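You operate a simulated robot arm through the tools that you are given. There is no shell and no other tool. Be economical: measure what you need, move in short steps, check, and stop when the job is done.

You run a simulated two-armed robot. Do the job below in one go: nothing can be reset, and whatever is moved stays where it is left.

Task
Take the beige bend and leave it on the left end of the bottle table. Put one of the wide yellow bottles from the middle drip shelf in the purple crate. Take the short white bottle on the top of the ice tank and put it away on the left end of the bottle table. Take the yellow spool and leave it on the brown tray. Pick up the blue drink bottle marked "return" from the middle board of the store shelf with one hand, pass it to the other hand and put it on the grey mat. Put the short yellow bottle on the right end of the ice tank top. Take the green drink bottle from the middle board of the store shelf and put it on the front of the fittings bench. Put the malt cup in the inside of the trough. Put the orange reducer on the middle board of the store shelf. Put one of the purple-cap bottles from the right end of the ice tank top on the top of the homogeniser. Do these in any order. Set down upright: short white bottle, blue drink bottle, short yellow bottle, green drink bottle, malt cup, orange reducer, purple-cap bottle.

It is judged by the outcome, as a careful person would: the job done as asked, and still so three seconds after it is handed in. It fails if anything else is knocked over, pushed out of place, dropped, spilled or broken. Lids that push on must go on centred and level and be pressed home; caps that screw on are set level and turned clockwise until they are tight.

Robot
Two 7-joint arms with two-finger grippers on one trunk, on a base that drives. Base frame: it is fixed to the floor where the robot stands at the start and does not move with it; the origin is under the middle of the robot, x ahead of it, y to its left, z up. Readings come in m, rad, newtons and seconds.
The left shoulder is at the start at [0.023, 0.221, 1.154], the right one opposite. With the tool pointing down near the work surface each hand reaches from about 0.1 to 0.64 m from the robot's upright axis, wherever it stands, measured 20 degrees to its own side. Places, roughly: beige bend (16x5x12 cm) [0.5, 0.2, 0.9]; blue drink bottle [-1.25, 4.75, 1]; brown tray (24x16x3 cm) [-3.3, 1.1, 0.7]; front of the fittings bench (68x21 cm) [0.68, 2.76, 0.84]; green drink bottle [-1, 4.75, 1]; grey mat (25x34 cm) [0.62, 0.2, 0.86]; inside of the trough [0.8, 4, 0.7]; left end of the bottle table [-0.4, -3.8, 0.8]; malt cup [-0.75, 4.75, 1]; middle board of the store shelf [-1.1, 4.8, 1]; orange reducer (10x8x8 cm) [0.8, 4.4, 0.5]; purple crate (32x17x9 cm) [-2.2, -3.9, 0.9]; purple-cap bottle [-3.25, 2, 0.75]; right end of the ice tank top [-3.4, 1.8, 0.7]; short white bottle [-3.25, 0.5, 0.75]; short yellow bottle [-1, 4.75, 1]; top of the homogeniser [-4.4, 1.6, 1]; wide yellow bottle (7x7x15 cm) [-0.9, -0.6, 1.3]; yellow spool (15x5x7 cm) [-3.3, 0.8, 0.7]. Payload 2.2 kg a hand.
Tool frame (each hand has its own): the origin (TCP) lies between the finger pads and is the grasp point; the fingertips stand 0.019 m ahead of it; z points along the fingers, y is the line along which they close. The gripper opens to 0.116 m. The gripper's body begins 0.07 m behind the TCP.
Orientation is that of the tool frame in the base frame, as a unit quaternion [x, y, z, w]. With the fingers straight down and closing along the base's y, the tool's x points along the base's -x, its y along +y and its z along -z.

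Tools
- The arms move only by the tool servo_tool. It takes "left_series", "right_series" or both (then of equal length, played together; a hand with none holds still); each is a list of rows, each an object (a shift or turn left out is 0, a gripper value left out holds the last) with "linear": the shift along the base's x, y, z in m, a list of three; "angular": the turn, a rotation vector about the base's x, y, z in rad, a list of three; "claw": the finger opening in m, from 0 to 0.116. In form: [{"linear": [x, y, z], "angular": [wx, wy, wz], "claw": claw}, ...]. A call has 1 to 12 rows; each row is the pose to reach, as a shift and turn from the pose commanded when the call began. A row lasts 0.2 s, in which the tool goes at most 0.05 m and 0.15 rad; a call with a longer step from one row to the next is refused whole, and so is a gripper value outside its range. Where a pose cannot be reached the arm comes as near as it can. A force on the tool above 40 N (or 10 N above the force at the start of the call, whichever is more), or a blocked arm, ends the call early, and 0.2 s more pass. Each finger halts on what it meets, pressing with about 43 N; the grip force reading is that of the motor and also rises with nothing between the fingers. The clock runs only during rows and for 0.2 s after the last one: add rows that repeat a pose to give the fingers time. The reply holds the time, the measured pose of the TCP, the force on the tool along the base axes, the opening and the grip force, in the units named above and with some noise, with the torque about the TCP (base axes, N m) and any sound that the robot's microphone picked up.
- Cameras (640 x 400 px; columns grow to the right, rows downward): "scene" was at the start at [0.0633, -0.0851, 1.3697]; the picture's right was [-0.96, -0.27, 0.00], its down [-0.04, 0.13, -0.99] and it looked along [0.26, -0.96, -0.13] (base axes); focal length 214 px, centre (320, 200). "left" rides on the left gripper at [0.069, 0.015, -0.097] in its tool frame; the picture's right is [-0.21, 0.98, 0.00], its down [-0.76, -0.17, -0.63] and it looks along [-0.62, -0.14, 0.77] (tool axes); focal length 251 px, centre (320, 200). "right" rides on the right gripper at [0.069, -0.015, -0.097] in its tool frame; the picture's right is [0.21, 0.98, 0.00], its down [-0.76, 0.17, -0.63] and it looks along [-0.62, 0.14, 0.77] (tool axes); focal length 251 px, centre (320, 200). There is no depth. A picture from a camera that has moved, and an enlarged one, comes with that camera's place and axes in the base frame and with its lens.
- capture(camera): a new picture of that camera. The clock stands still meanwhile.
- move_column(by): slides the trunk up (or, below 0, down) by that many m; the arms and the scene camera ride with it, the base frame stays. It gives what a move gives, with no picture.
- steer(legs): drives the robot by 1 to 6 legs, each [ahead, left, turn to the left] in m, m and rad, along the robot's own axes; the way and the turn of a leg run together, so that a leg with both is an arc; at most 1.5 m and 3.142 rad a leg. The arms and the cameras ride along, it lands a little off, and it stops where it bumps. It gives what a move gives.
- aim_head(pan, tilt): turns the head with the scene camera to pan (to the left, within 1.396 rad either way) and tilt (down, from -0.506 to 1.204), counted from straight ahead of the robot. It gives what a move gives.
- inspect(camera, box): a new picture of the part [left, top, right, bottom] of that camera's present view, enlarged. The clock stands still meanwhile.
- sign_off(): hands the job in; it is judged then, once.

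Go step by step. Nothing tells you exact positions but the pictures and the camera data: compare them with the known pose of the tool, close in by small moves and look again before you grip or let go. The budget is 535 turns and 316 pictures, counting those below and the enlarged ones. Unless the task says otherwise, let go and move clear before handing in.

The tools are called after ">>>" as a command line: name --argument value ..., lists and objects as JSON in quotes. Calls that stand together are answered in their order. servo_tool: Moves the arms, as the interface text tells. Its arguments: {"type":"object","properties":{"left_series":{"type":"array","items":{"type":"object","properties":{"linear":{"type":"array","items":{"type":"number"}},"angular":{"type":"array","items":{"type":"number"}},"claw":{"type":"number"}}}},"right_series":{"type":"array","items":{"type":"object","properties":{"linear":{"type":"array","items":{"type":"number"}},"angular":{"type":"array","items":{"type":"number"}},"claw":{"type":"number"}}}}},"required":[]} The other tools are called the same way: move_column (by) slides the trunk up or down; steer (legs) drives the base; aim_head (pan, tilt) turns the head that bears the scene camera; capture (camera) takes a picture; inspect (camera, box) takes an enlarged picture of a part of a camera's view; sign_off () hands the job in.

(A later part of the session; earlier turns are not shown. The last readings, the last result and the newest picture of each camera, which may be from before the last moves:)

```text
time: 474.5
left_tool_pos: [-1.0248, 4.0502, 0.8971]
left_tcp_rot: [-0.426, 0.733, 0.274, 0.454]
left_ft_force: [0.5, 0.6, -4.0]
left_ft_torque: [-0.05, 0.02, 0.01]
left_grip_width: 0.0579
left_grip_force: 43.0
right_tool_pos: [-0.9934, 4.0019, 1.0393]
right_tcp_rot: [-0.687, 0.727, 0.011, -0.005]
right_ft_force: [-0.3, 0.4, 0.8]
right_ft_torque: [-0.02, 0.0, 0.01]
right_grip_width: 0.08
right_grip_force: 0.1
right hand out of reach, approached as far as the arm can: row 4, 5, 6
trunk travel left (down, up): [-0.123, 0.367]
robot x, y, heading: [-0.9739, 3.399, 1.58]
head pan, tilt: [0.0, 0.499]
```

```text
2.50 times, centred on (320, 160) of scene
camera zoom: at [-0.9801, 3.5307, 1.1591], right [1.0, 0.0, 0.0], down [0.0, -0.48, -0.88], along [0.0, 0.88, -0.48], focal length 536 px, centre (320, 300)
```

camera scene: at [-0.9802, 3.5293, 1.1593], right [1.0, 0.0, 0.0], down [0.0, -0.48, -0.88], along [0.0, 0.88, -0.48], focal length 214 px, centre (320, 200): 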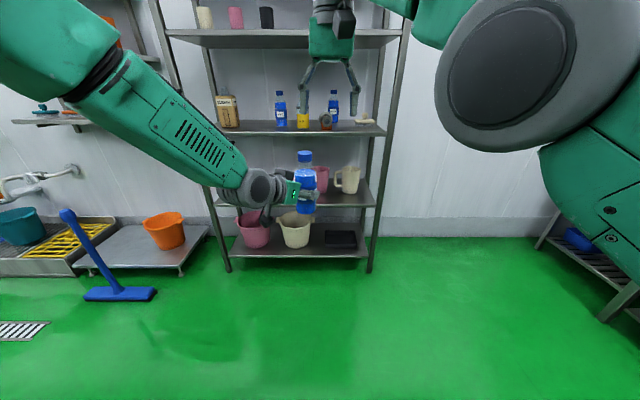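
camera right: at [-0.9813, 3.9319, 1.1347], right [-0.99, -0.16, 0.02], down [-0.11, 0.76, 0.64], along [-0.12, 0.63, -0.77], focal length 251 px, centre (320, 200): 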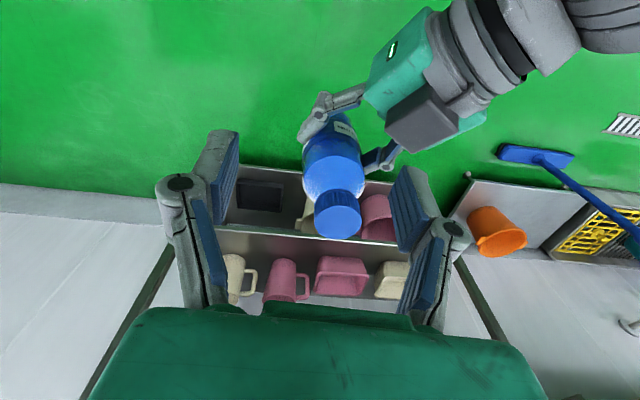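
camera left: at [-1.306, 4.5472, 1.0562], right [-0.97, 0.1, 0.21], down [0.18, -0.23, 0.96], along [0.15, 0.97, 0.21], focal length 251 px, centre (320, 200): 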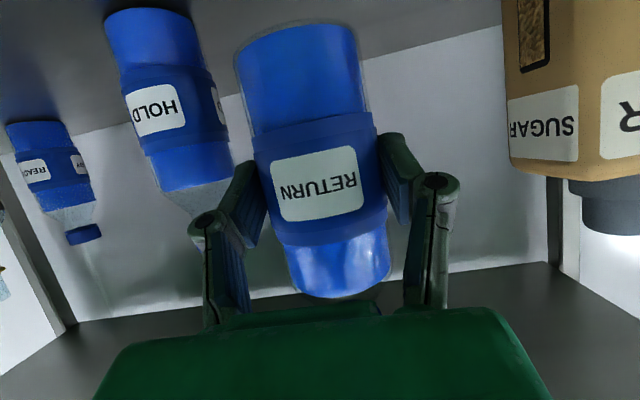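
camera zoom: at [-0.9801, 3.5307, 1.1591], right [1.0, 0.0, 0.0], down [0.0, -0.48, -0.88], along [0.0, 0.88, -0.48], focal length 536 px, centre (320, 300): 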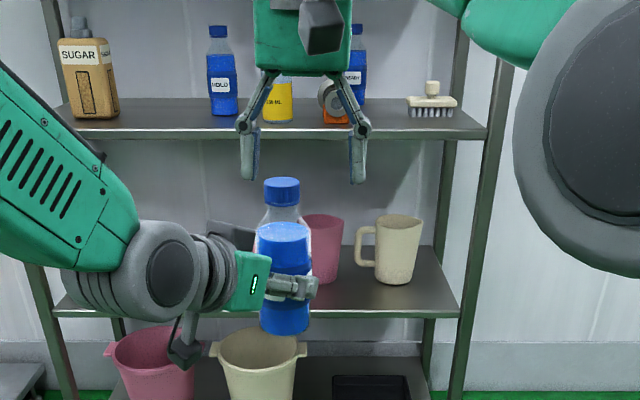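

>>> servo_tool --left_series '[{"linear": [0, 0, -0.015]}, {"linear": [0.01, -0.018, -0.02]}, {"linear": [0.02, -0.036, -0.02]}, {"linear": [0.029, -0.054, -0.02]}, {"linear": [0.029, -0.054, -0.02]}]'

>>> capture --camera "right"

>>> inspect --camera "scene" --box '[220, 80, 420, 240]'

```text
time: 475.7
left_tool_pos: [-0.996, 3.9967, 0.8786]
left_tcp_rot: [-0.426, 0.733, 0.275, 0.453]
left_ft_force: [0.5, -0.1, -3.7]
left_ft_torque: [-0.07, 0.03, -0.02]
left_grip_width: 0.0582
left_grip_force: 42.7
right_tool_pos: [-0.9926, 4.0007, 1.0437]
right_tcp_rot: [-0.688, 0.726, 0.015, -0.006]
right_ft_force: [-0.5, 0.3, -0.3]
right_ft_torque: [-0.01, 0.02, 0.01]
right_grip_width: 0.0801
right_grip_force: 0.1
trunk travel left (down, up): [-0.123, 0.367]
robot x, y, heading: [-0.9744, 3.4001, 1.568]
head pan, tilt: [0.0, 0.499]
```

```text
126 pictures are left
camera right: at [-0.9812, 3.9308, 1.1382], right [-0.99, -0.16, 0.02], down [-0.11, 0.76, 0.65], along [-0.12, 0.63, -0.76], focal length 251 px, centre (320, 200)
```

right: 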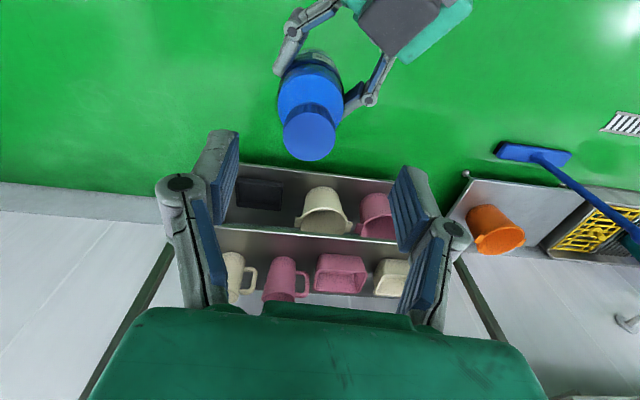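

```text
2.50 times, centred on (320, 160) of scene
camera zoom: at [-0.9802, 3.5305, 1.1591], right [1.0, 0.0, 0.0], down [0.0, -0.48, -0.88], along [0.0, 0.88, -0.48], focal length 536 px, centre (320, 300)
```

zoom: 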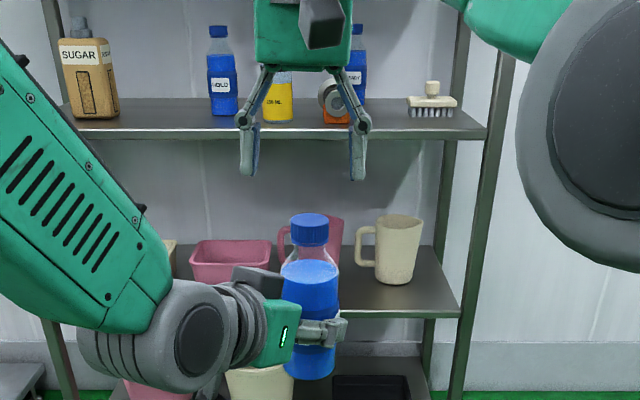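

Caps align. The right hand descends onto the bottle's cap.

>>> servo_tool --right_series '[{"linear": [0.002, 0, -0.03]}, {"linear": [0.003, 0, -0.055]}, {"linear": [0.003, 0, -0.078]}, {"linear": [0.003, 0, -0.078]}]' --left_series '[{"linear": [0, 0, 0]}, {"linear": [0, 0, 0]}, {"linear": [0, 0, 0]}, {"linear": [0, 0, 0]}]'

>>> capture --camera "right"

>>> inspect --camera "scene" --box '[220, 110, 420, 270]'

```text
time: 476.7
left_tool_pos: [-0.9967, 3.9961, 0.8797]
left_tcp_rot: [-0.425, 0.734, 0.274, 0.454]
left_ft_force: [0.3, -0.6, -3.7]
left_ft_torque: [-0.05, 0.05, 0.01]
left_grip_width: 0.0582
left_grip_force: 42.8
right_tool_pos: [-0.9991, 3.9964, 0.9623]
right_tcp_rot: [-0.692, 0.722, 0.012, -0.001]
right_ft_force: [0.3, 0.6, 0.4]
right_ft_torque: [-0.02, -0.02, 0.01]
right_grip_width: 0.0798
right_grip_force: 0.2
trunk travel left (down, up): [-0.123, 0.367]
robot x, y, heading: [-0.9731, 3.3987, 1.571]
head pan, tilt: [0.0, 0.499]
```

```text
124 pictures are left
camera right: at [-0.9864, 3.9253, 1.0576], right [-0.98, -0.17, 0.01], down [-0.12, 0.75, 0.65], along [-0.12, 0.63, -0.76], focal length 251 px, centre (320, 200)
```

right: 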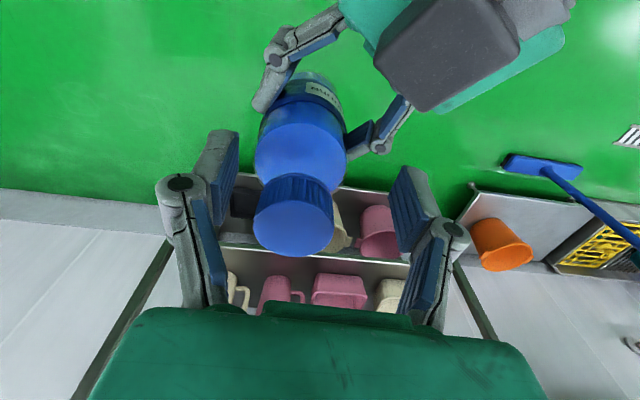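

```text
2.50 times, centred on (320, 190) of scene
camera zoom: at [-0.9804, 3.5301, 1.1591], right [1.0, 0.0, 0.0], down [0.0, -0.48, -0.88], along [0.0, 0.88, -0.48], focal length 536 px, centre (320, 225)
```

zoom: 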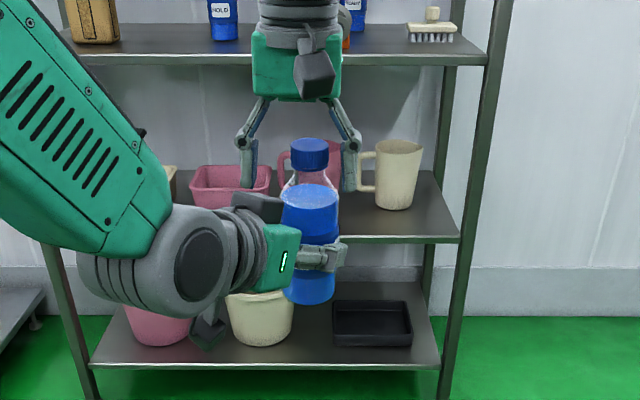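

>>> servo_tool --right_series '[{"linear": [0.01, -0.006, 0.002]}, {"linear": [0.01, -0.006, 0.002], "claw": 0.05}, {"linear": [0.01, -0.006, 0.002], "claw": 0.02}, {"linear": [0.01, -0.006, 0.002], "claw": 0.02}, {"linear": [0.01, -0.006, 0.002], "claw": 0.02}]' --left_series '[{"linear": [0, 0, 0]}, {"linear": [0, 0, 0]}, {"linear": [0, 0, 0]}, {"linear": [0, 0, 0]}, {"linear": [0, 0, 0]}]'

>>> capture --camera "right"

>>> inspect --camera "scene" --box '[220, 110, 420, 270]'

```text
time: 477.9
left_tool_pos: [-0.9978, 3.9979, 0.8782]
left_tcp_rot: [-0.426, 0.733, 0.275, 0.454]
left_ft_force: [-1.4, 10.7, -9.5]
left_ft_torque: [-0.86, 0.05, 0.24]
left_grip_width: 0.0582
left_grip_force: 43.6
right_tool_pos: [-0.9878, 3.9889, 0.965]
right_tcp_rot: [-0.692, 0.722, 0.01, -0.003]
right_ft_force: [0.3, -11.6, 5.6]
right_ft_torque: [-0.09, -0.14, -0.08]
right_grip_width: 0.0213
right_grip_force: 0.1
trunk travel left (down, up): [-0.123, 0.367]
robot x, y, heading: [-0.9721, 3.3977, 1.576]
head pan, tilt: [0.0, 0.499]
```

```text
122 pictures are left
camera right: at [-0.9759, 3.9188, 1.0599], right [-0.98, -0.17, 0.01], down [-0.12, 0.75, 0.65], along [-0.12, 0.63, -0.76], focal length 251 px, centre (320, 200)
```

right: 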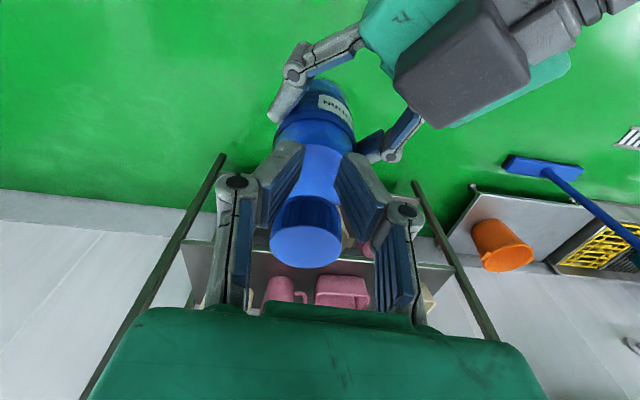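

```text
2.50 times, centred on (320, 190) of scene
camera zoom: at [-0.9802, 3.5299, 1.1592], right [1.0, 0.0, 0.0], down [0.0, -0.48, -0.88], along [0.0, 0.88, -0.48], focal length 536 px, centre (320, 225)
```

zoom: 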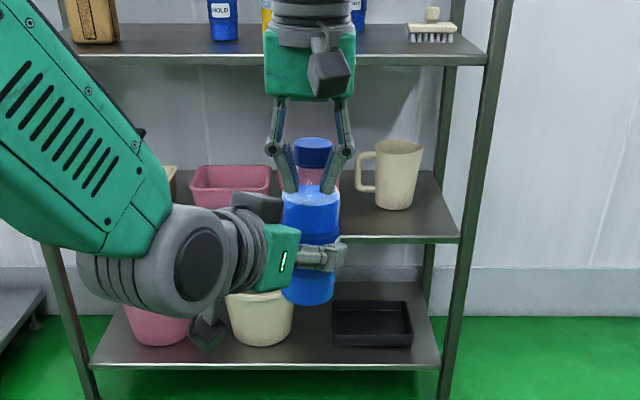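

>>> servo_tool --right_series '[{"linear": [0, 0, 0], "claw": 0.0}, {"linear": [0, 0, 0], "claw": 0.0}, {"linear": [0, 0, 0], "claw": 0.0}]' --left_series '[{"linear": [0, 0, 0]}, {"linear": [0, 0, 0]}, {"linear": [0, 0, 0]}]'

>>> inspect --camera "right" --box '[200, 60, 440, 300]'

```text
time: 478.7
left_tool_pos: [-0.998, 3.9956, 0.8789]
left_tcp_rot: [-0.427, 0.733, 0.274, 0.453]
left_ft_force: [-5.2, 8.3, -12.0]
left_ft_torque: [-0.56, -0.24, 0.12]
left_grip_width: 0.0579
left_grip_force: 42.8
right_tool_pos: [-0.9884, 3.988, 0.9657]
right_tcp_rot: [-0.692, 0.722, 0.01, -0.001]
right_ft_force: [5.7, -7.7, 8.6]
right_ft_torque: [-0.02, -0.12, -0.13]
right_grip_width: 0.0
right_grip_force: 28.6
trunk travel left (down, up): [-0.123, 0.367]
robot x, y, heading: [-0.9775, 3.395, 1.575]
head pan, tilt: [0.0, 0.499]
```

```text
1.67 times, centred on (320, 180) of right
camera zoom: at [-0.9756, 3.9192, 1.0601], right [-0.98, -0.17, 0.01], down [-0.12, 0.75, 0.65], along [-0.12, 0.63, -0.76], focal length 419 px, centre (320, 233)
```

zoom: 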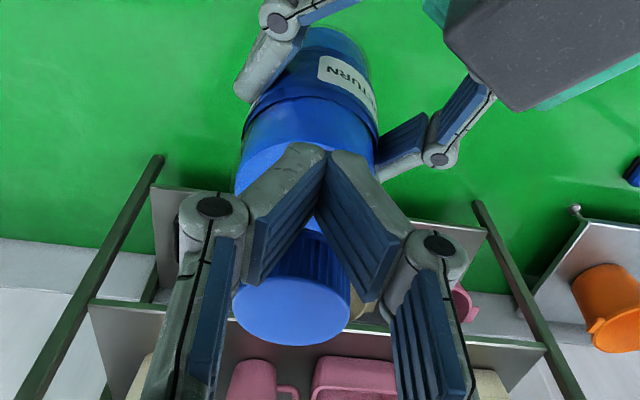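

>>> servo_tool --right_series '[{"linear": [0, 0, 0], "claw": 0.04}, {"linear": [0, 0, 0], "claw": 0.08}, {"linear": [0, 0, 0], "claw": 0.08}, {"linear": [-0.002, 0.01, 0], "claw": 0.08}, {"linear": [-0.003, 0.017, 0], "claw": 0.08}, {"linear": [-0.003, 0.017, 0], "claw": 0.08}]' --left_series '[{"linear": [0, 0, 0]}, {"linear": [0, 0, 0]}, {"linear": [0, 0, 0]}, {"linear": [0, 0, 0]}, {"linear": [0, 0, 0]}, {"linear": [0, 0, 0]}]'

>>> inspect --camera "right" --box '[200, 60, 440, 300]'

>>> capture --camera "left"

```text
time: 480.1
left_tool_pos: [-0.9972, 3.9969, 0.8792]
left_tcp_rot: [-0.425, 0.733, 0.274, 0.454]
left_ft_force: [0.2, -0.3, -3.0]
left_ft_torque: [-0.08, 0.03, 0.04]
left_grip_width: 0.058
left_grip_force: 43.2
right_tool_pos: [-0.9917, 4.0063, 0.9651]
right_tcp_rot: [-0.692, 0.722, 0.011, -0.001]
right_ft_force: [-0.3, 0.7, 0.3]
right_ft_torque: [0.01, -0.04, -0.03]
right_grip_width: 0.0801
right_grip_force: 0.0
trunk travel left (down, up): [-0.123, 0.367]
robot x, y, heading: [-0.9764, 3.3971, 1.573]
head pan, tilt: [0.0, 0.499]
```

```text
1.67 times, centred on (320, 180) of right
camera zoom: at [-0.9795, 3.9357, 1.0602], right [-0.98, -0.17, 0.01], down [-0.12, 0.75, 0.65], along [-0.12, 0.63, -0.76], focal length 419 px, centre (320, 233)
```

zoom: 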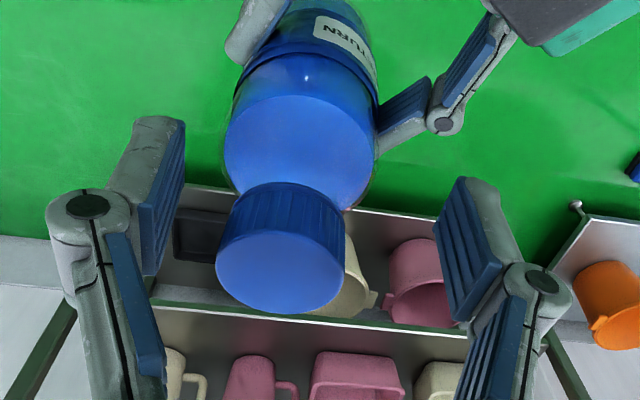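

```text
118 pictures are left
camera left: at [-1.0676, 3.9021, 0.859], right [-0.8, 0.56, 0.21], down [0.04, -0.3, 0.95], along [0.59, 0.78, 0.21], focal length 251 px, centre (320, 200)
```

left: 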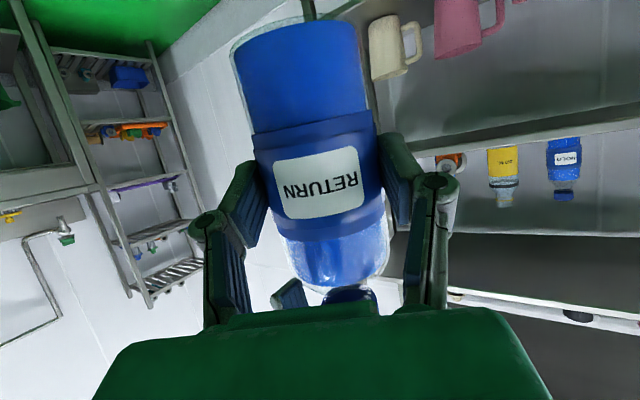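

>>> servo_tool --right_series '[{"linear": [0.007, 0.001, 0.004]}, {"linear": [0.007, 0.001, 0.004], "claw": 0.05}, {"linear": [0.007, 0.001, 0.004], "claw": 0.0}, {"linear": [0.007, 0.001, 0.004], "claw": 0.0}, {"linear": [0.007, 0.001, 0.004], "claw": 0.0}]' --left_series '[{"linear": [0, 0, 0]}, {"linear": [0, 0, 0]}, {"linear": [0, 0, 0]}, {"linear": [0, 0, 0]}, {"linear": [0, 0, 0]}]'

>>> inspect --camera "right" --box '[200, 60, 440, 300]'

```text
time: 481.3
left_tool_pos: [-0.9969, 3.9959, 0.8794]
left_tcp_rot: [-0.426, 0.733, 0.274, 0.454]
left_ft_force: [-5.2, -0.8, -1.9]
left_ft_torque: [-0.08, -0.79, 0.3]
left_grip_width: 0.0581
left_grip_force: 43.0
right_tool_pos: [-0.9844, 4.007, 0.969]
right_tcp_rot: [-0.692, 0.722, 0.011, -0.001]
right_ft_force: [4.4, 1.7, 0.0]
right_ft_torque: [0.19, 0.32, -0.25]
right_grip_width: 0.0317
right_grip_force: 42.6
trunk travel left (down, up): [-0.123, 0.367]
robot x, y, heading: [-0.9773, 3.3975, 1.575]
head pan, tilt: [0.0, 0.499]
```

```text
1.67 times, centred on (320, 180) of right
camera zoom: at [-0.9723, 3.9369, 1.064], right [-0.98, -0.17, 0.01], down [-0.12, 0.75, 0.65], along [-0.12, 0.63, -0.76], focal length 419 px, centre (320, 233)
```

zoom: 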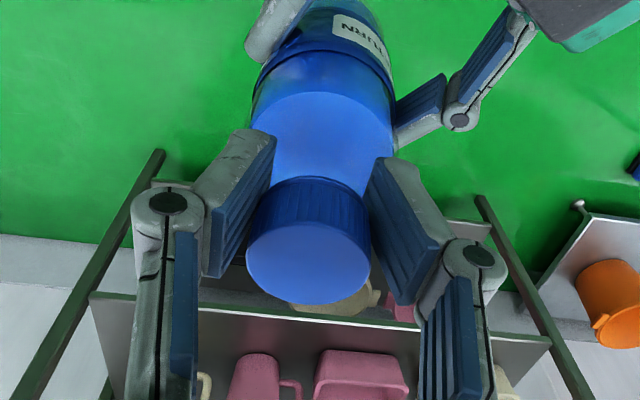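

>>> servo_tool --left_series '[{"linear": [0, 0, 0], "claw": 0.07}, {"linear": [0, 0, 0], "claw": 0.09}, {"linear": [0, 0, 0], "claw": 0.09}, {"linear": [-0.013, -0.024, 0.013]}, {"linear": [-0.026, -0.047, 0.026]}, {"linear": [-0.039, -0.071, 0.04]}, {"linear": [-0.039, -0.071, 0.04]}]' --right_series '[{"linear": [0, 0, 0]}, {"linear": [0, 0, 0]}, {"linear": [0, 0, 0]}, {"linear": [0, 0, 0]}, {"linear": [0, 0, 0]}, {"linear": [0, 0, 0]}, {"linear": [0, 0, 0]}]'

>>> inspect --camera "scene" --box '[220, 110, 420, 270]'

```text
time: 482.9
left_tool_pos: [-1.0366, 3.9263, 0.9189]
left_tcp_rot: [-0.426, 0.734, 0.274, 0.452]
left_ft_force: [1.1, 1.0, 0.0]
left_ft_torque: [0.0, 0.02, -0.03]
left_grip_width: 0.0903
left_grip_force: 0.1
right_tool_pos: [-0.9871, 4.0083, 0.9681]
right_tcp_rot: [-0.692, 0.722, 0.011, -0.001]
right_ft_force: [0.0, 1.2, -0.3]
right_ft_torque: [-0.02, -0.01, 0.02]
right_grip_width: 0.0312
right_grip_force: 43.1
trunk travel left (down, up): [-0.123, 0.367]
robot x, y, heading: [-0.9793, 3.4008, 1.572]
head pan, tilt: [0.0, 0.499]
```

```text
2.50 times, centred on (320, 190) of scene
camera zoom: at [-0.9808, 3.5304, 1.159], right [1.0, 0.0, 0.0], down [0.0, -0.48, -0.88], along [0.0, 0.88, -0.48], focal length 536 px, centre (320, 225)
```

zoom: 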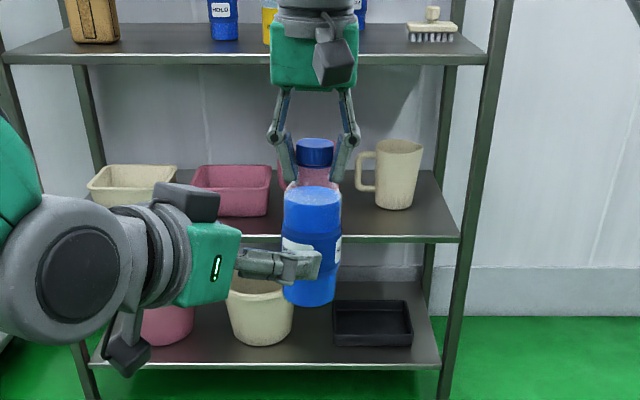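

>>> servo_tool --left_series '[{"linear": [-0.02, -0.03, 0.015]}, {"linear": [-0.04, -0.05, 0.03]}, {"linear": [-0.08, -0.06, 0.04]}, {"linear": [-0.12, -0.06, 0.05]}, {"linear": [-0.16, -0.06, 0.06]}, {"linear": [-0.2, -0.06, 0.07]}]' --right_series '[{"linear": [0, 0, 0]}, {"linear": [0, 0, 0]}, {"linear": [0, 0, 0]}, {"linear": [0, 0, 0]}, {"linear": [0, 0, 0]}, {"linear": [0, 0, 0]}]'

>>> inspect --camera "scene" --box '[220, 110, 420, 270]'

```text
time: 484.3
left_tool_pos: [-1.2428, 3.8655, 0.9883]
left_tcp_rot: [-0.439, 0.724, 0.265, 0.462]
left_ft_force: [-0.4, -1.0, -0.2]
left_ft_torque: [0.03, 0.03, -0.07]
left_grip_width: 0.0899
left_grip_force: 0.2
right_tool_pos: [-0.9922, 4.0065, 0.9684]
right_tcp_rot: [-0.693, 0.721, 0.009, 0.001]
right_ft_force: [-1.3, -0.2, -0.2]
right_ft_torque: [0.01, -0.04, 0.02]
right_grip_width: 0.0312
right_grip_force: 42.7
trunk travel left (down, up): [-0.123, 0.367]
robot x, y, heading: [-0.9789, 3.3958, 1.573]
head pan, tilt: [0.0, 0.499]
```

```text
2.50 times, centred on (320, 190) of scene
camera zoom: at [-0.9904, 3.5288, 1.1591], right [1.0, 0.0, 0.01], down [0.01, -0.48, -0.88], along [0.0, 0.88, -0.48], focal length 536 px, centre (320, 225)
```

zoom: 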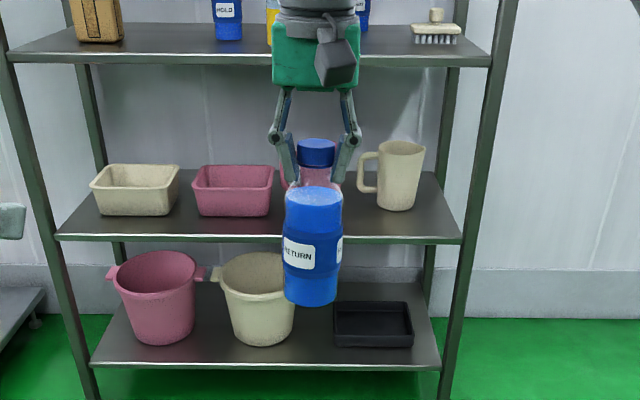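

>>> servo_tool --left_series '[{"linear": [-0.007, 0.036, 0.004], "angular": [0, 0, 0.063]}, {"linear": [-0.013, 0.072, 0.008], "angular": [0, 0, 0.125]}, {"linear": [-0.02, 0.108, 0.012], "angular": [0, 0, 0.188]}, {"linear": [-0.026, 0.144, 0.016], "angular": [0, 0, 0.25]}, {"linear": [-0.033, 0.18, 0.02], "angular": [0, 0, 0.313]}, {"linear": [-0.04, 0.216, 0.024], "angular": [0, 0, 0.375]}, {"linear": [-0.046, 0.252, 0.028], "angular": [0, 0, 0.438]}, {"linear": [-0.05, 0.29, 0.03], "angular": [0, 0, 0.5]}, {"linear": [-0.05, 0.29, 0.03], "angular": [0, 0, 0.5]}]' --right_series '[{"linear": [0.039, -0.022, 0.01]}, {"linear": [0.078, -0.045, 0.02]}, {"linear": [0.116, -0.068, 0.03]}, {"linear": [0.155, -0.09, 0.04]}, {"linear": [0.194, -0.112, 0.05]}, {"linear": [0.232, -0.135, 0.06]}, {"linear": [0.271, -0.158, 0.07]}, {"linear": [0.31, -0.18, 0.08]}, {"linear": [0.31, -0.18, 0.08]}]'

>>> capture --camera "right"

>>> capture --camera "left"

```text
time: 486.3
left_tool_pos: [-1.2778, 4.1549, 1.0203]
left_tcp_rot: [-0.592, 0.607, 0.38, 0.37]
left_ft_force: [1.7, 0.0, 0.1]
left_ft_torque: [-0.03, 0.04, 0.08]
left_grip_width: 0.0899
left_grip_force: 0.1
right_tool_pos: [-0.6663, 3.8242, 1.048]
right_tcp_rot: [-0.692, 0.722, 0.014, -0.004]
right_ft_force: [0.1, -1.2, -3.4]
right_ft_torque: [-0.01, 0.01, 0.0]
right_grip_width: 0.0314
right_grip_force: 43.3
trunk travel left (down, up): [-0.123, 0.367]
robot x, y, heading: [-0.9756, 3.3939, 1.579]
head pan, tilt: [0.0, 0.499]
```

```text
114 pictures are left
camera right: at [-0.6535, 3.7541, 1.1419], right [-0.98, -0.17, 0.02], down [-0.12, 0.75, 0.65], along [-0.13, 0.63, -0.76], focal length 251 px, centre (320, 200)
```

right: 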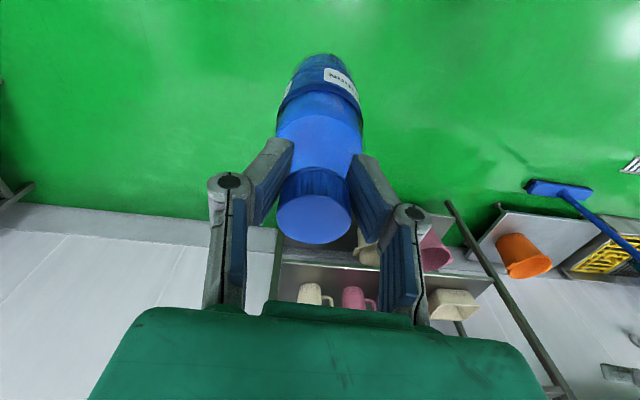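

```text
113 pictures are left
camera left: at [-1.2945, 4.0385, 1.001], right [-0.97, 0.1, 0.22], down [0.19, -0.24, 0.95], along [0.15, 0.97, 0.21], focal length 251 px, centre (320, 200)
```

left: 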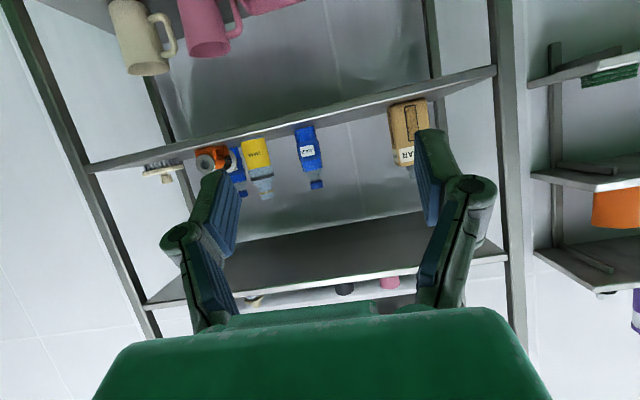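

>>> steer --legs '[[0.0, -0.205, 0], [0.36, 0, 0]]'

>>> capture --camera "left"

```text
time: 489.8
left_tool_pos: [-1.0895, 4.5158, 1.0156]
left_tcp_rot: [-0.597, 0.604, 0.376, 0.372]
left_ft_force: [-0.6, 0.8, -0.8]
left_ft_torque: [-0.01, -0.01, -0.06]
left_grip_width: 0.0901
left_grip_force: 0.0
right_tool_pos: [-0.4781, 4.1861, 1.0506]
right_tcp_rot: [-0.693, 0.721, 0.009, 0.001]
right_ft_force: [-0.5, -0.4, -3.9]
right_ft_torque: [0.04, -0.06, 0.01]
right_grip_width: 0.0311
right_grip_force: 42.4
trunk travel left (down, up): [-0.123, 0.367]
robot x, y, heading: [-0.774, 3.7586, 1.573]
head pan, tilt: [0.0, 0.499]
```

```text
112 pictures are left
camera left: at [-1.106, 4.399, 0.9952], right [-0.97, 0.1, 0.2], down [0.17, -0.24, 0.96], along [0.14, 0.97, 0.21], focal length 251 px, centre (320, 200)
```

left: 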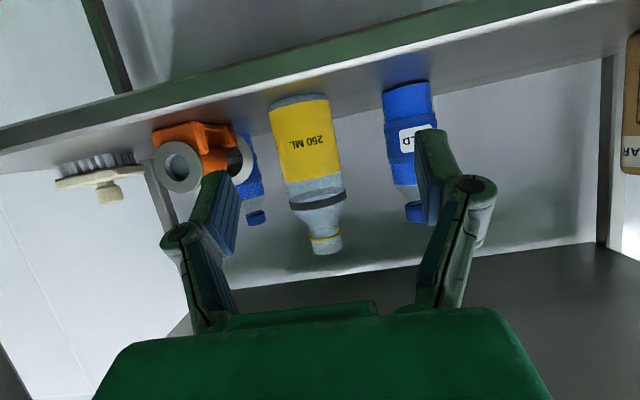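

>>> servo_tool --left_series '[{"linear": [0.01, 0, 0], "claw": 0.082}, {"linear": [0.02, 0, 0]}, {"linear": [0.02, 0, 0]}]'

>>> steer --legs '[[0.1, 0, 0]]'

>>> capture --camera "left"

```text
time: 490.6
left_tool_pos: [-1.0686, 4.5125, 1.0187]
left_tcp_rot: [-0.596, 0.603, 0.378, 0.372]
left_ft_force: [-0.2, -0.3, -0.8]
left_ft_torque: [-0.01, -0.03, -0.05]
left_grip_width: 0.082
left_grip_force: 0.0
right_tool_pos: [-0.4763, 4.1835, 1.051]
right_tcp_rot: [-0.693, 0.72, 0.011, 0.001]
right_ft_force: [-0.7, -0.5, -3.2]
right_ft_torque: [0.02, 0.01, -0.04]
right_grip_width: 0.0311
right_grip_force: 43.1
trunk travel left (down, up): [-0.123, 0.367]
robot x, y, heading: [-0.7746, 3.7593, 1.575]
head pan, tilt: [0.0, 0.499]
```

```text
time: 491.8
left_tool_pos: [-1.0656, 4.6133, 1.0173]
left_tcp_rot: [-0.595, 0.604, 0.378, 0.371]
left_ft_force: [-0.5, 0.0, 0.2]
left_ft_torque: [0.0, -0.02, -0.02]
left_grip_width: 0.0818
left_grip_force: 0.0
right_tool_pos: [-0.4735, 4.2843, 1.0498]
right_tcp_rot: [-0.693, 0.721, 0.011, 0.0]
right_ft_force: [0.0, 0.7, -2.5]
right_ft_torque: [-0.06, -0.05, 0.0]
right_grip_width: 0.0313
right_grip_force: 42.7
trunk travel left (down, up): [-0.123, 0.367]
robot x, y, heading: [-0.7741, 3.8573, 1.579]
head pan, tilt: [0.0, 0.499]
```

```text
111 pictures are left
camera left: at [-1.0819, 4.4962, 0.9979], right [-0.97, 0.1, 0.21], down [0.18, -0.24, 0.95], along [0.14, 0.97, 0.21], focal length 251 px, centre (320, 200)
```

left: 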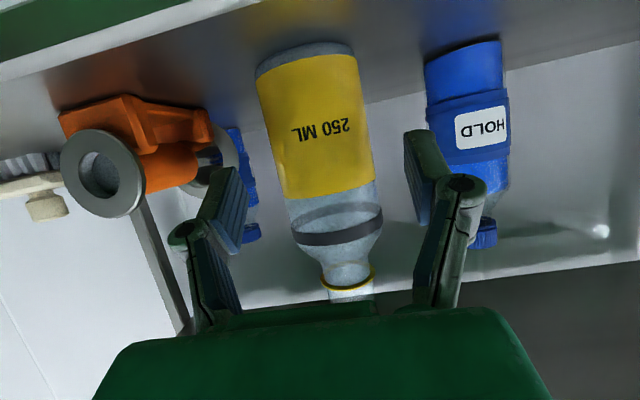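

>>> steer --legs '[[0.045, 0, 0]]'

>>> capture --camera "left"

```text
time: 492.7
left_tool_pos: [-1.0641, 4.6562, 1.0196]
left_tcp_rot: [-0.595, 0.604, 0.379, 0.371]
left_ft_force: [0.4, 0.6, -0.9]
left_ft_torque: [0.0, -0.03, 0.04]
left_grip_width: 0.0821
left_grip_force: 0.0
right_tool_pos: [-0.4726, 4.3266, 1.0485]
right_tcp_rot: [-0.693, 0.721, 0.012, -0.001]
right_ft_force: [-0.3, 1.7, -3.5]
right_ft_torque: [-0.08, -0.03, 0.01]
right_grip_width: 0.0312
right_grip_force: 43.2
trunk travel left (down, up): [-0.123, 0.367]
robot x, y, heading: [-0.7728, 3.9007, 1.577]
head pan, tilt: [0.0, 0.499]
```

```text
110 pictures are left
camera left: at [-1.0804, 4.5389, 0.999], right [-0.97, 0.1, 0.21], down [0.18, -0.24, 0.95], along [0.15, 0.97, 0.21], focal length 251 px, centre (320, 200)
```

left: 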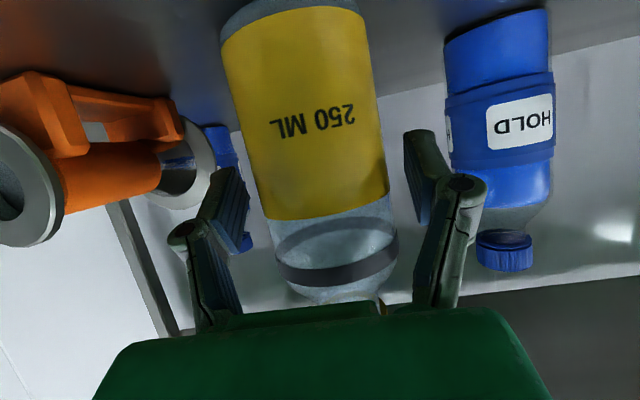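

>>> servo_tool --left_series '[{"linear": [0, 0, 0], "claw": 0.06}, {"linear": [0, 0, 0], "claw": 0.04}, {"linear": [0, 0, 0], "claw": 0.04}, {"linear": [0, 0, 0], "claw": 0.04}, {"linear": [0, 0, 0.02]}, {"linear": [0, 0, 0.04]}, {"linear": [0, 0, 0.06]}]'

>>> capture --camera "left"

```text
time: 494.3
left_tool_pos: [-1.0623, 4.6513, 1.0827]
left_tcp_rot: [-0.594, 0.604, 0.379, 0.372]
left_ft_force: [0.0, -0.6, 0.5]
left_ft_torque: [0.0, 0.03, 0.02]
left_grip_width: 0.0566
left_grip_force: 42.9
right_tool_pos: [-0.4706, 4.3232, 1.052]
right_tcp_rot: [-0.693, 0.721, 0.014, 0.001]
right_ft_force: [-0.2, -0.3, -3.4]
right_ft_torque: [0.03, 0.01, 0.01]
right_grip_width: 0.031
right_grip_force: 43.3
trunk travel left (down, up): [-0.123, 0.367]
robot x, y, heading: [-0.7754, 3.9017, 1.577]
head pan, tilt: [0.0, 0.499]
```

```text
109 pictures are left
camera left: at [-1.0796, 4.5354, 1.0619], right [-0.97, 0.1, 0.21], down [0.18, -0.24, 0.95], along [0.15, 0.97, 0.22], focal length 251 px, centre (320, 200)
```

left: 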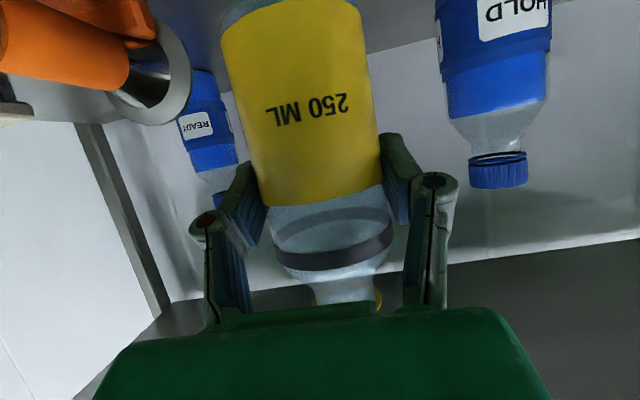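

>>> steer --legs '[[-0.5, 0, 0]]'

>>> aim_head --pan 0.0 --tilt 0.3

>>> capture --camera "scene"

```text
time: 497.2
left_tool_pos: [-1.0606, 4.1478, 1.082]
left_tcp_rot: [-0.593, 0.604, 0.38, 0.374]
left_ft_force: [0.1, 0.1, 0.1]
left_ft_torque: [0.0, 0.01, -0.02]
left_grip_width: 0.0569
left_grip_force: 43.1
right_tool_pos: [-0.4707, 3.8189, 1.0513]
right_tcp_rot: [-0.693, 0.721, 0.013, 0.001]
right_ft_force: [-0.2, 0.3, -3.7]
right_ft_torque: [-0.02, -0.02, 0.05]
right_grip_width: 0.0312
right_grip_force: 43.2
trunk travel left (down, up): [-0.123, 0.367]
robot x, y, heading: [-0.7712, 3.3978, 1.574]
head pan, tilt: [0.0, 0.499]
```

```text
time: 498.0
left_tool_pos: [-1.0614, 4.1458, 1.0851]
left_tcp_rot: [-0.592, 0.604, 0.38, 0.374]
left_ft_force: [0.1, -0.4, -0.1]
left_ft_torque: [0.01, 0.01, -0.04]
left_grip_width: 0.0568
left_grip_force: 42.5
right_tool_pos: [-0.4702, 3.8154, 1.0509]
right_tcp_rot: [-0.693, 0.721, 0.013, 0.001]
right_ft_force: [0.2, -0.5, -4.0]
right_ft_torque: [-0.04, 0.0, 0.01]
right_grip_width: 0.0309
right_grip_force: 42.6
trunk travel left (down, up): [-0.123, 0.367]
robot x, y, heading: [-0.771, 3.3962, 1.573]
head pan, tilt: [0.0, 0.3]
```

```text
108 pictures are left
camera scene: at [-0.7734, 3.5313, 1.1776], right [1.0, 0.0, 0.0], down [0.0, -0.3, -0.95], along [0.0, 0.95, -0.3], focal length 214 px, centre (320, 200)
```

scene: 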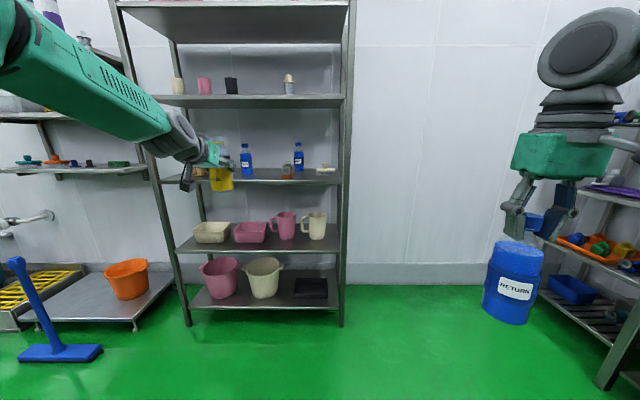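

Both bottles held. I turn and drive down to the grey mat.

>>> steer --legs '[[0, 0, -1.573], [0.37, -1.45, 0], [0, -1.45, 0]]'

>>> aim_head --pan -0.2 --tilt 0.5

>>> capture --camera "scene"

```text
time: 516.1
left_tool_pos: [0.3074, 0.7684, 1.0843]
left_tcp_rot: [0.012, 0.846, 0.002, 0.532]
left_ft_force: [-0.8, -0.3, 0.2]
left_ft_torque: [0.01, -0.03, -0.03]
left_grip_width: 0.0568
left_grip_force: 42.9
right_tool_pos: [-0.0281, 0.1803, 1.0517]
right_tcp_rot: [0.026, 1.0, 0.008, 0.01]
right_ft_force: [0.5, -0.6, -3.0]
right_ft_torque: [-0.04, 0.02, -0.01]
right_grip_width: 0.0304
right_grip_force: 43.0
trunk travel left (down, up): [-0.123, 0.367]
robot x, y, heading: [-0.4415, 0.4829, -0.007]
head pan, tilt: [0.0, 0.3]
```

```text
time: 516.8
left_tool_pos: [0.3055, 0.767, 1.0858]
left_tcp_rot: [0.012, 0.846, 0.002, 0.534]
left_ft_force: [0.1, 0.0, -0.3]
left_ft_torque: [0.03, 0.02, 0.02]
left_grip_width: 0.0565
left_grip_force: 42.1
right_tool_pos: [-0.0309, 0.1795, 1.0488]
right_tcp_rot: [0.026, 1.0, 0.01, 0.006]
right_ft_force: [0.7, -0.8, -3.8]
right_ft_torque: [-0.03, -0.03, -0.04]
right_grip_width: 0.0305
right_grip_force: 42.6
trunk travel left (down, up): [-0.123, 0.367]
robot x, y, heading: [-0.4461, 0.4882, -0.009]
head pan, tilt: [-0.201, 0.499]
```

```text
107 pictures are left
camera scene: at [-0.314, 0.4637, 1.1594], right [-0.21, -0.98, 0.0], down [-0.47, 0.1, -0.88], along [0.86, -0.18, -0.48], focal length 214 px, centre (320, 200)
```

scene: 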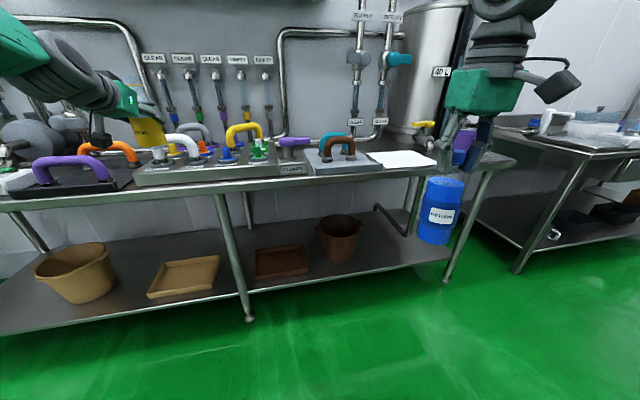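

>>> servo_tool --left_series '[{"linear": [0, 0, 0.03]}, {"linear": [0, 0, 0.06]}, {"linear": [0, 0, 0.09]}, {"linear": [0, 0, 0.12]}, {"linear": [0, 0, 0.12]}]' --right_series '[{"linear": [0.03, 0, 0.02]}, {"linear": [0.06, 0, 0.04]}, {"linear": [0.09, 0, 0.05]}, {"linear": [0.12, 0, 0.05]}, {"linear": [0.12, 0, 0.05]}]'

>>> steer --legs '[[0.3, 0, 0.01]]'

>>> aim_head --pan -0.4 --tilt 0.6

>>> capture --camera "scene"

>>> capture --camera "right"

```text
time: 518.0
left_tool_pos: [0.3047, 0.7678, 1.2078]
left_tcp_rot: [0.012, 0.845, 0.003, 0.535]
left_ft_force: [0.2, -0.6, 0.0]
left_ft_torque: [-0.01, 0.01, 0.01]
left_grip_width: 0.0569
left_grip_force: 43.2
right_tool_pos: [0.0895, 0.1799, 1.1027]
right_tcp_rot: [0.025, 1.0, 0.009, 0.011]
right_ft_force: [-0.3, -0.7, -3.2]
right_ft_torque: [-0.01, 0.01, -0.02]
right_grip_width: 0.0304
right_grip_force: 43.4
trunk travel left (down, up): [-0.123, 0.367]
robot x, y, heading: [-0.4435, 0.485, -0.004]
head pan, tilt: [-0.201, 0.499]
```

```text
time: 520.1
left_tool_pos: [0.6032, 0.7771, 1.2055]
left_tcp_rot: [0.007, 0.846, 0.006, 0.533]
left_ft_force: [0.1, 0.2, -0.5]
left_ft_torque: [0.02, 0.0, -0.02]
left_grip_width: 0.0567
left_grip_force: 43.4
right_tool_pos: [0.3939, 0.1864, 1.1011]
right_tcp_rot: [0.02, 1.0, 0.009, 0.011]
right_ft_force: [0.5, -1.1, -5.3]
right_ft_torque: [-0.01, 0.06, 0.01]
right_grip_width: 0.0307
right_grip_force: 42.9
trunk travel left (down, up): [-0.123, 0.367]
robot x, y, heading: [-0.1431, 0.4871, 0.004]
head pan, tilt: [-0.201, 0.499]
```

```text
time: 520.8
left_tool_pos: [0.5968, 0.7764, 1.2099]
left_tcp_rot: [0.008, 0.844, 0.004, 0.536]
left_ft_force: [-0.6, 0.0, -0.1]
left_ft_torque: [0.03, 0.01, 0.04]
left_grip_width: 0.0567
left_grip_force: 43.0
right_tool_pos: [0.3898, 0.1862, 1.103]
right_tcp_rot: [0.02, 1.0, 0.009, 0.013]
right_ft_force: [-0.1, -0.7, -3.2]
right_ft_torque: [0.03, 0.01, 0.0]
right_grip_width: 0.0304
right_grip_force: 42.7
trunk travel left (down, up): [-0.123, 0.367]
robot x, y, heading: [-0.1424, 0.4864, 0.007]
head pan, tilt: [-0.4, 0.6]
```

```text
106 pictures are left
camera scene: at [-0.022, 0.4481, 1.1502], right [-0.38, -0.92, 0.0], down [-0.52, 0.22, -0.82], along [0.76, -0.32, -0.57], focal length 214 px, centre (320, 200)
```

scene: 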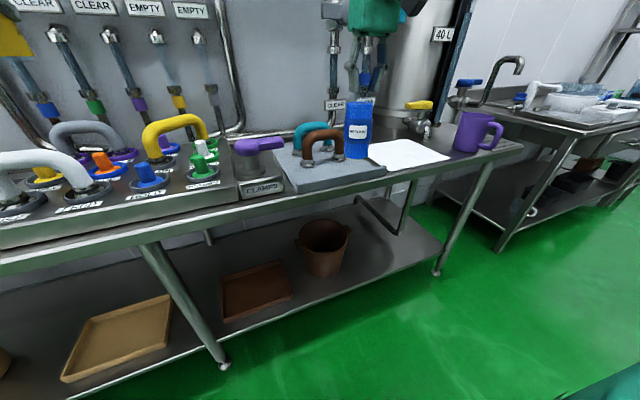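

```text
105 pictures are left
camera right: at [0.3147, 0.1724, 1.1975], right [-0.18, 0.98, 0.01], down [0.75, 0.12, 0.65], along [0.64, 0.13, -0.76], focal length 251 px, centre (320, 200)
```

right: 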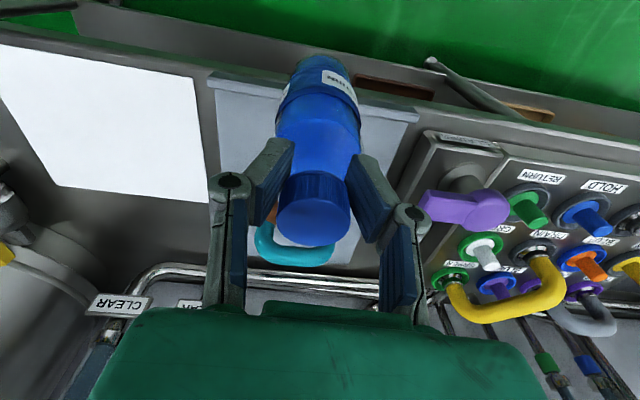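

>>> servo_tool --right_series '[{"linear": [0.04, -0.003, 0]}, {"linear": [0.08, -0.005, -0.01]}, {"linear": [0.098, -0.006, -0.03]}, {"linear": [0.098, -0.006, -0.045]}, {"linear": [0.098, -0.006, -0.045]}]' --left_series '[{"linear": [0, 0, 0]}, {"linear": [0, 0, 0]}, {"linear": [0, 0, 0]}, {"linear": [0, 0, 0]}, {"linear": [0, 0, 0]}]'

>>> inspect --camera "scene" --box '[260, 60, 460, 220]'

>>> inspect --camera "right" --box '[200, 20, 440, 280]'

```text
time: 522.0
left_tool_pos: [0.5966, 0.7751, 1.2096]
left_tcp_rot: [0.008, 0.845, 0.004, 0.535]
left_ft_force: [0.4, 0.0, -0.4]
left_ft_torque: [-0.01, 0.02, -0.01]
left_grip_width: 0.0566
left_grip_force: 43.0
right_tool_pos: [0.4876, 0.1793, 1.058]
right_tcp_rot: [0.019, 1.0, 0.008, 0.013]
right_ft_force: [-0.4, 0.5, -2.7]
right_ft_torque: [-0.03, -0.01, -0.02]
right_grip_width: 0.0307
right_grip_force: 43.0
trunk travel left (down, up): [-0.123, 0.367]
robot x, y, heading: [-0.1394, 0.4848, 0.003]
head pan, tilt: [-0.4, 0.6]
```

```text
2.50 times, centred on (360, 140) of scene
camera zoom: at [-0.0208, 0.4483, 1.1501], right [-0.38, -0.92, 0.0], down [-0.53, 0.22, -0.82], along [0.76, -0.32, -0.57], focal length 536 px, centre (220, 350)
```

zoom: 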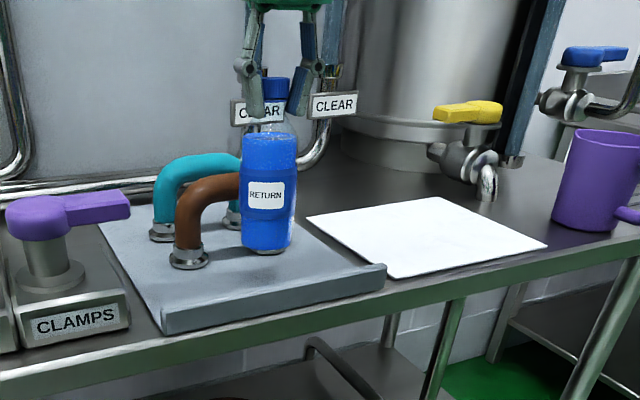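

```text
1.54 times, centred on (320, 150) of right
camera zoom: at [0.4141, 0.1667, 1.1522], right [-0.18, 0.98, 0.01], down [0.75, 0.13, 0.65], along [0.64, 0.13, -0.76], focal length 387 px, centre (320, 277)
```

zoom: 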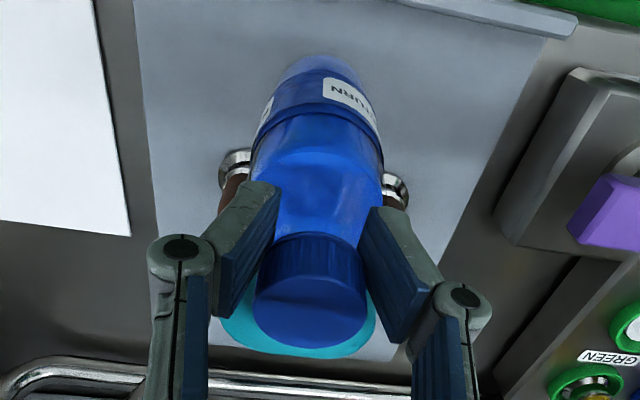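

>>> servo_tool --right_series '[{"linear": [-0.008, 0, -0.01]}, {"linear": [-0.015, 0, -0.02]}, {"linear": [-0.015, 0, -0.028]}, {"linear": [-0.015, 0, -0.034]}, {"linear": [-0.015, 0, -0.039]}, {"linear": [-0.015, 0, -0.044]}, {"linear": [-0.015, 0, -0.049]}]' --left_series '[{"linear": [0, 0, 0]}, {"linear": [0, 0, 0]}, {"linear": [0, 0, 0]}, {"linear": [0, 0, 0]}, {"linear": [0, 0, 0]}, {"linear": [0, 0, 0]}, {"linear": [0, 0, 0]}]'

>>> inspect --camera "scene" --box '[260, 60, 460, 220]'

```text
time: 523.6
left_tool_pos: [0.5957, 0.7785, 1.2104]
left_tcp_rot: [0.007, 0.844, 0.005, 0.537]
left_ft_force: [0.1, 0.5, -0.3]
left_ft_torque: [0.04, 0.01, 0.03]
left_grip_width: 0.0565
left_grip_force: 43.6
right_tool_pos: [0.4706, 0.1798, 1.0137]
right_tcp_rot: [0.02, 1.0, 0.008, 0.017]
right_ft_force: [-2.3, -1.5, 21.4]
right_ft_torque: [-0.42, -0.3, -0.1]
right_grip_width: 0.0302
right_grip_force: 42.9
trunk travel left (down, up): [-0.123, 0.367]
robot x, y, heading: [-0.1443, 0.486, 0.002]
head pan, tilt: [-0.4, 0.6]
```

```text
2.50 times, centred on (360, 140) of scene
camera zoom: at [-0.0247, 0.45, 1.151], right [-0.38, -0.92, 0.0], down [-0.52, 0.22, -0.82], along [0.76, -0.32, -0.57], focal length 536 px, centre (220, 350)
```

zoom: 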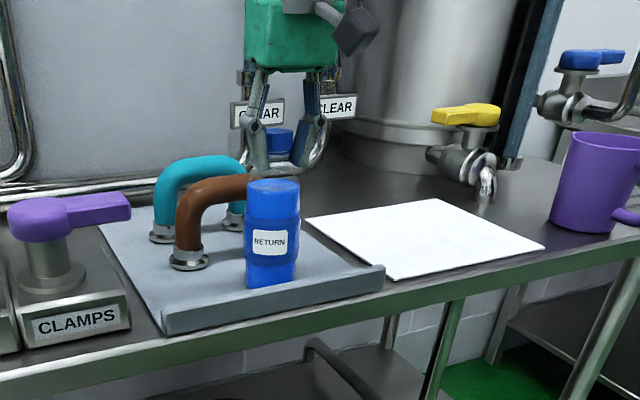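

Bottle rests on the grey mat. Releasing and rising.

>>> servo_tool --right_series '[{"linear": [0, 0, 0.003]}, {"linear": [0, 0, 0.004], "claw": 0.05}, {"linear": [0, 0, 0.004], "claw": 0.07}, {"linear": [0, 0, 0.004], "claw": 0.075}, {"linear": [0, 0, 0.04]}, {"linear": [0, 0, 0.08]}, {"linear": [-0.02, 0, 0.11]}, {"linear": [-0.06, 0, 0.12]}]' --left_series '[{"linear": [0, 0, 0]}, {"linear": [0, 0, 0]}, {"linear": [0, 0, 0]}, {"linear": [0, 0, 0]}, {"linear": [0, 0, 0]}, {"linear": [0, 0, 0]}, {"linear": [0, 0, 0]}, {"linear": [0, 0, 0]}]'

>>> inspect --camera "scene" --box '[260, 60, 460, 220]'

```text
time: 525.4
left_tool_pos: [0.5957, 0.7775, 1.21]
left_tcp_rot: [0.006, 0.843, 0.006, 0.537]
left_ft_force: [-0.6, -1.2, -0.9]
left_ft_torque: [-0.02, 0.05, 0.01]
left_grip_width: 0.0567
left_grip_force: 43.3
right_tool_pos: [0.4091, 0.1825, 1.1314]
right_tcp_rot: [0.019, 1.0, 0.01, 0.013]
right_ft_force: [1.1, 0.2, -0.9]
right_ft_torque: [0.0, -0.02, -0.03]
right_grip_width: 0.0752
right_grip_force: 0.0
trunk travel left (down, up): [-0.123, 0.367]
robot x, y, heading: [-0.1417, 0.4836, -0.0]
head pan, tilt: [-0.4, 0.6]
```

```text
2.50 times, centred on (360, 140) of scene
camera zoom: at [-0.0247, 0.4489, 1.1506], right [-0.38, -0.92, 0.0], down [-0.52, 0.22, -0.82], along [0.76, -0.32, -0.57], focal length 536 px, centre (220, 350)
```

zoom: 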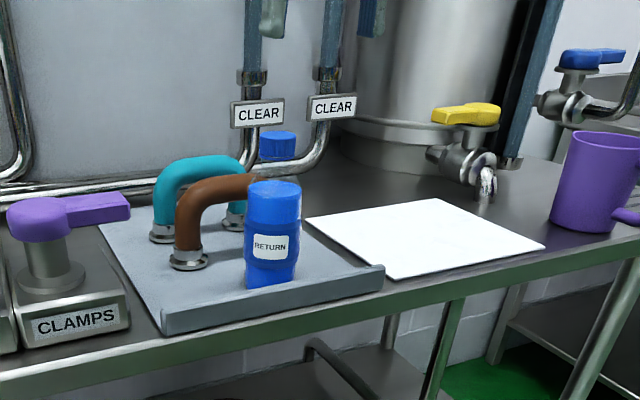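

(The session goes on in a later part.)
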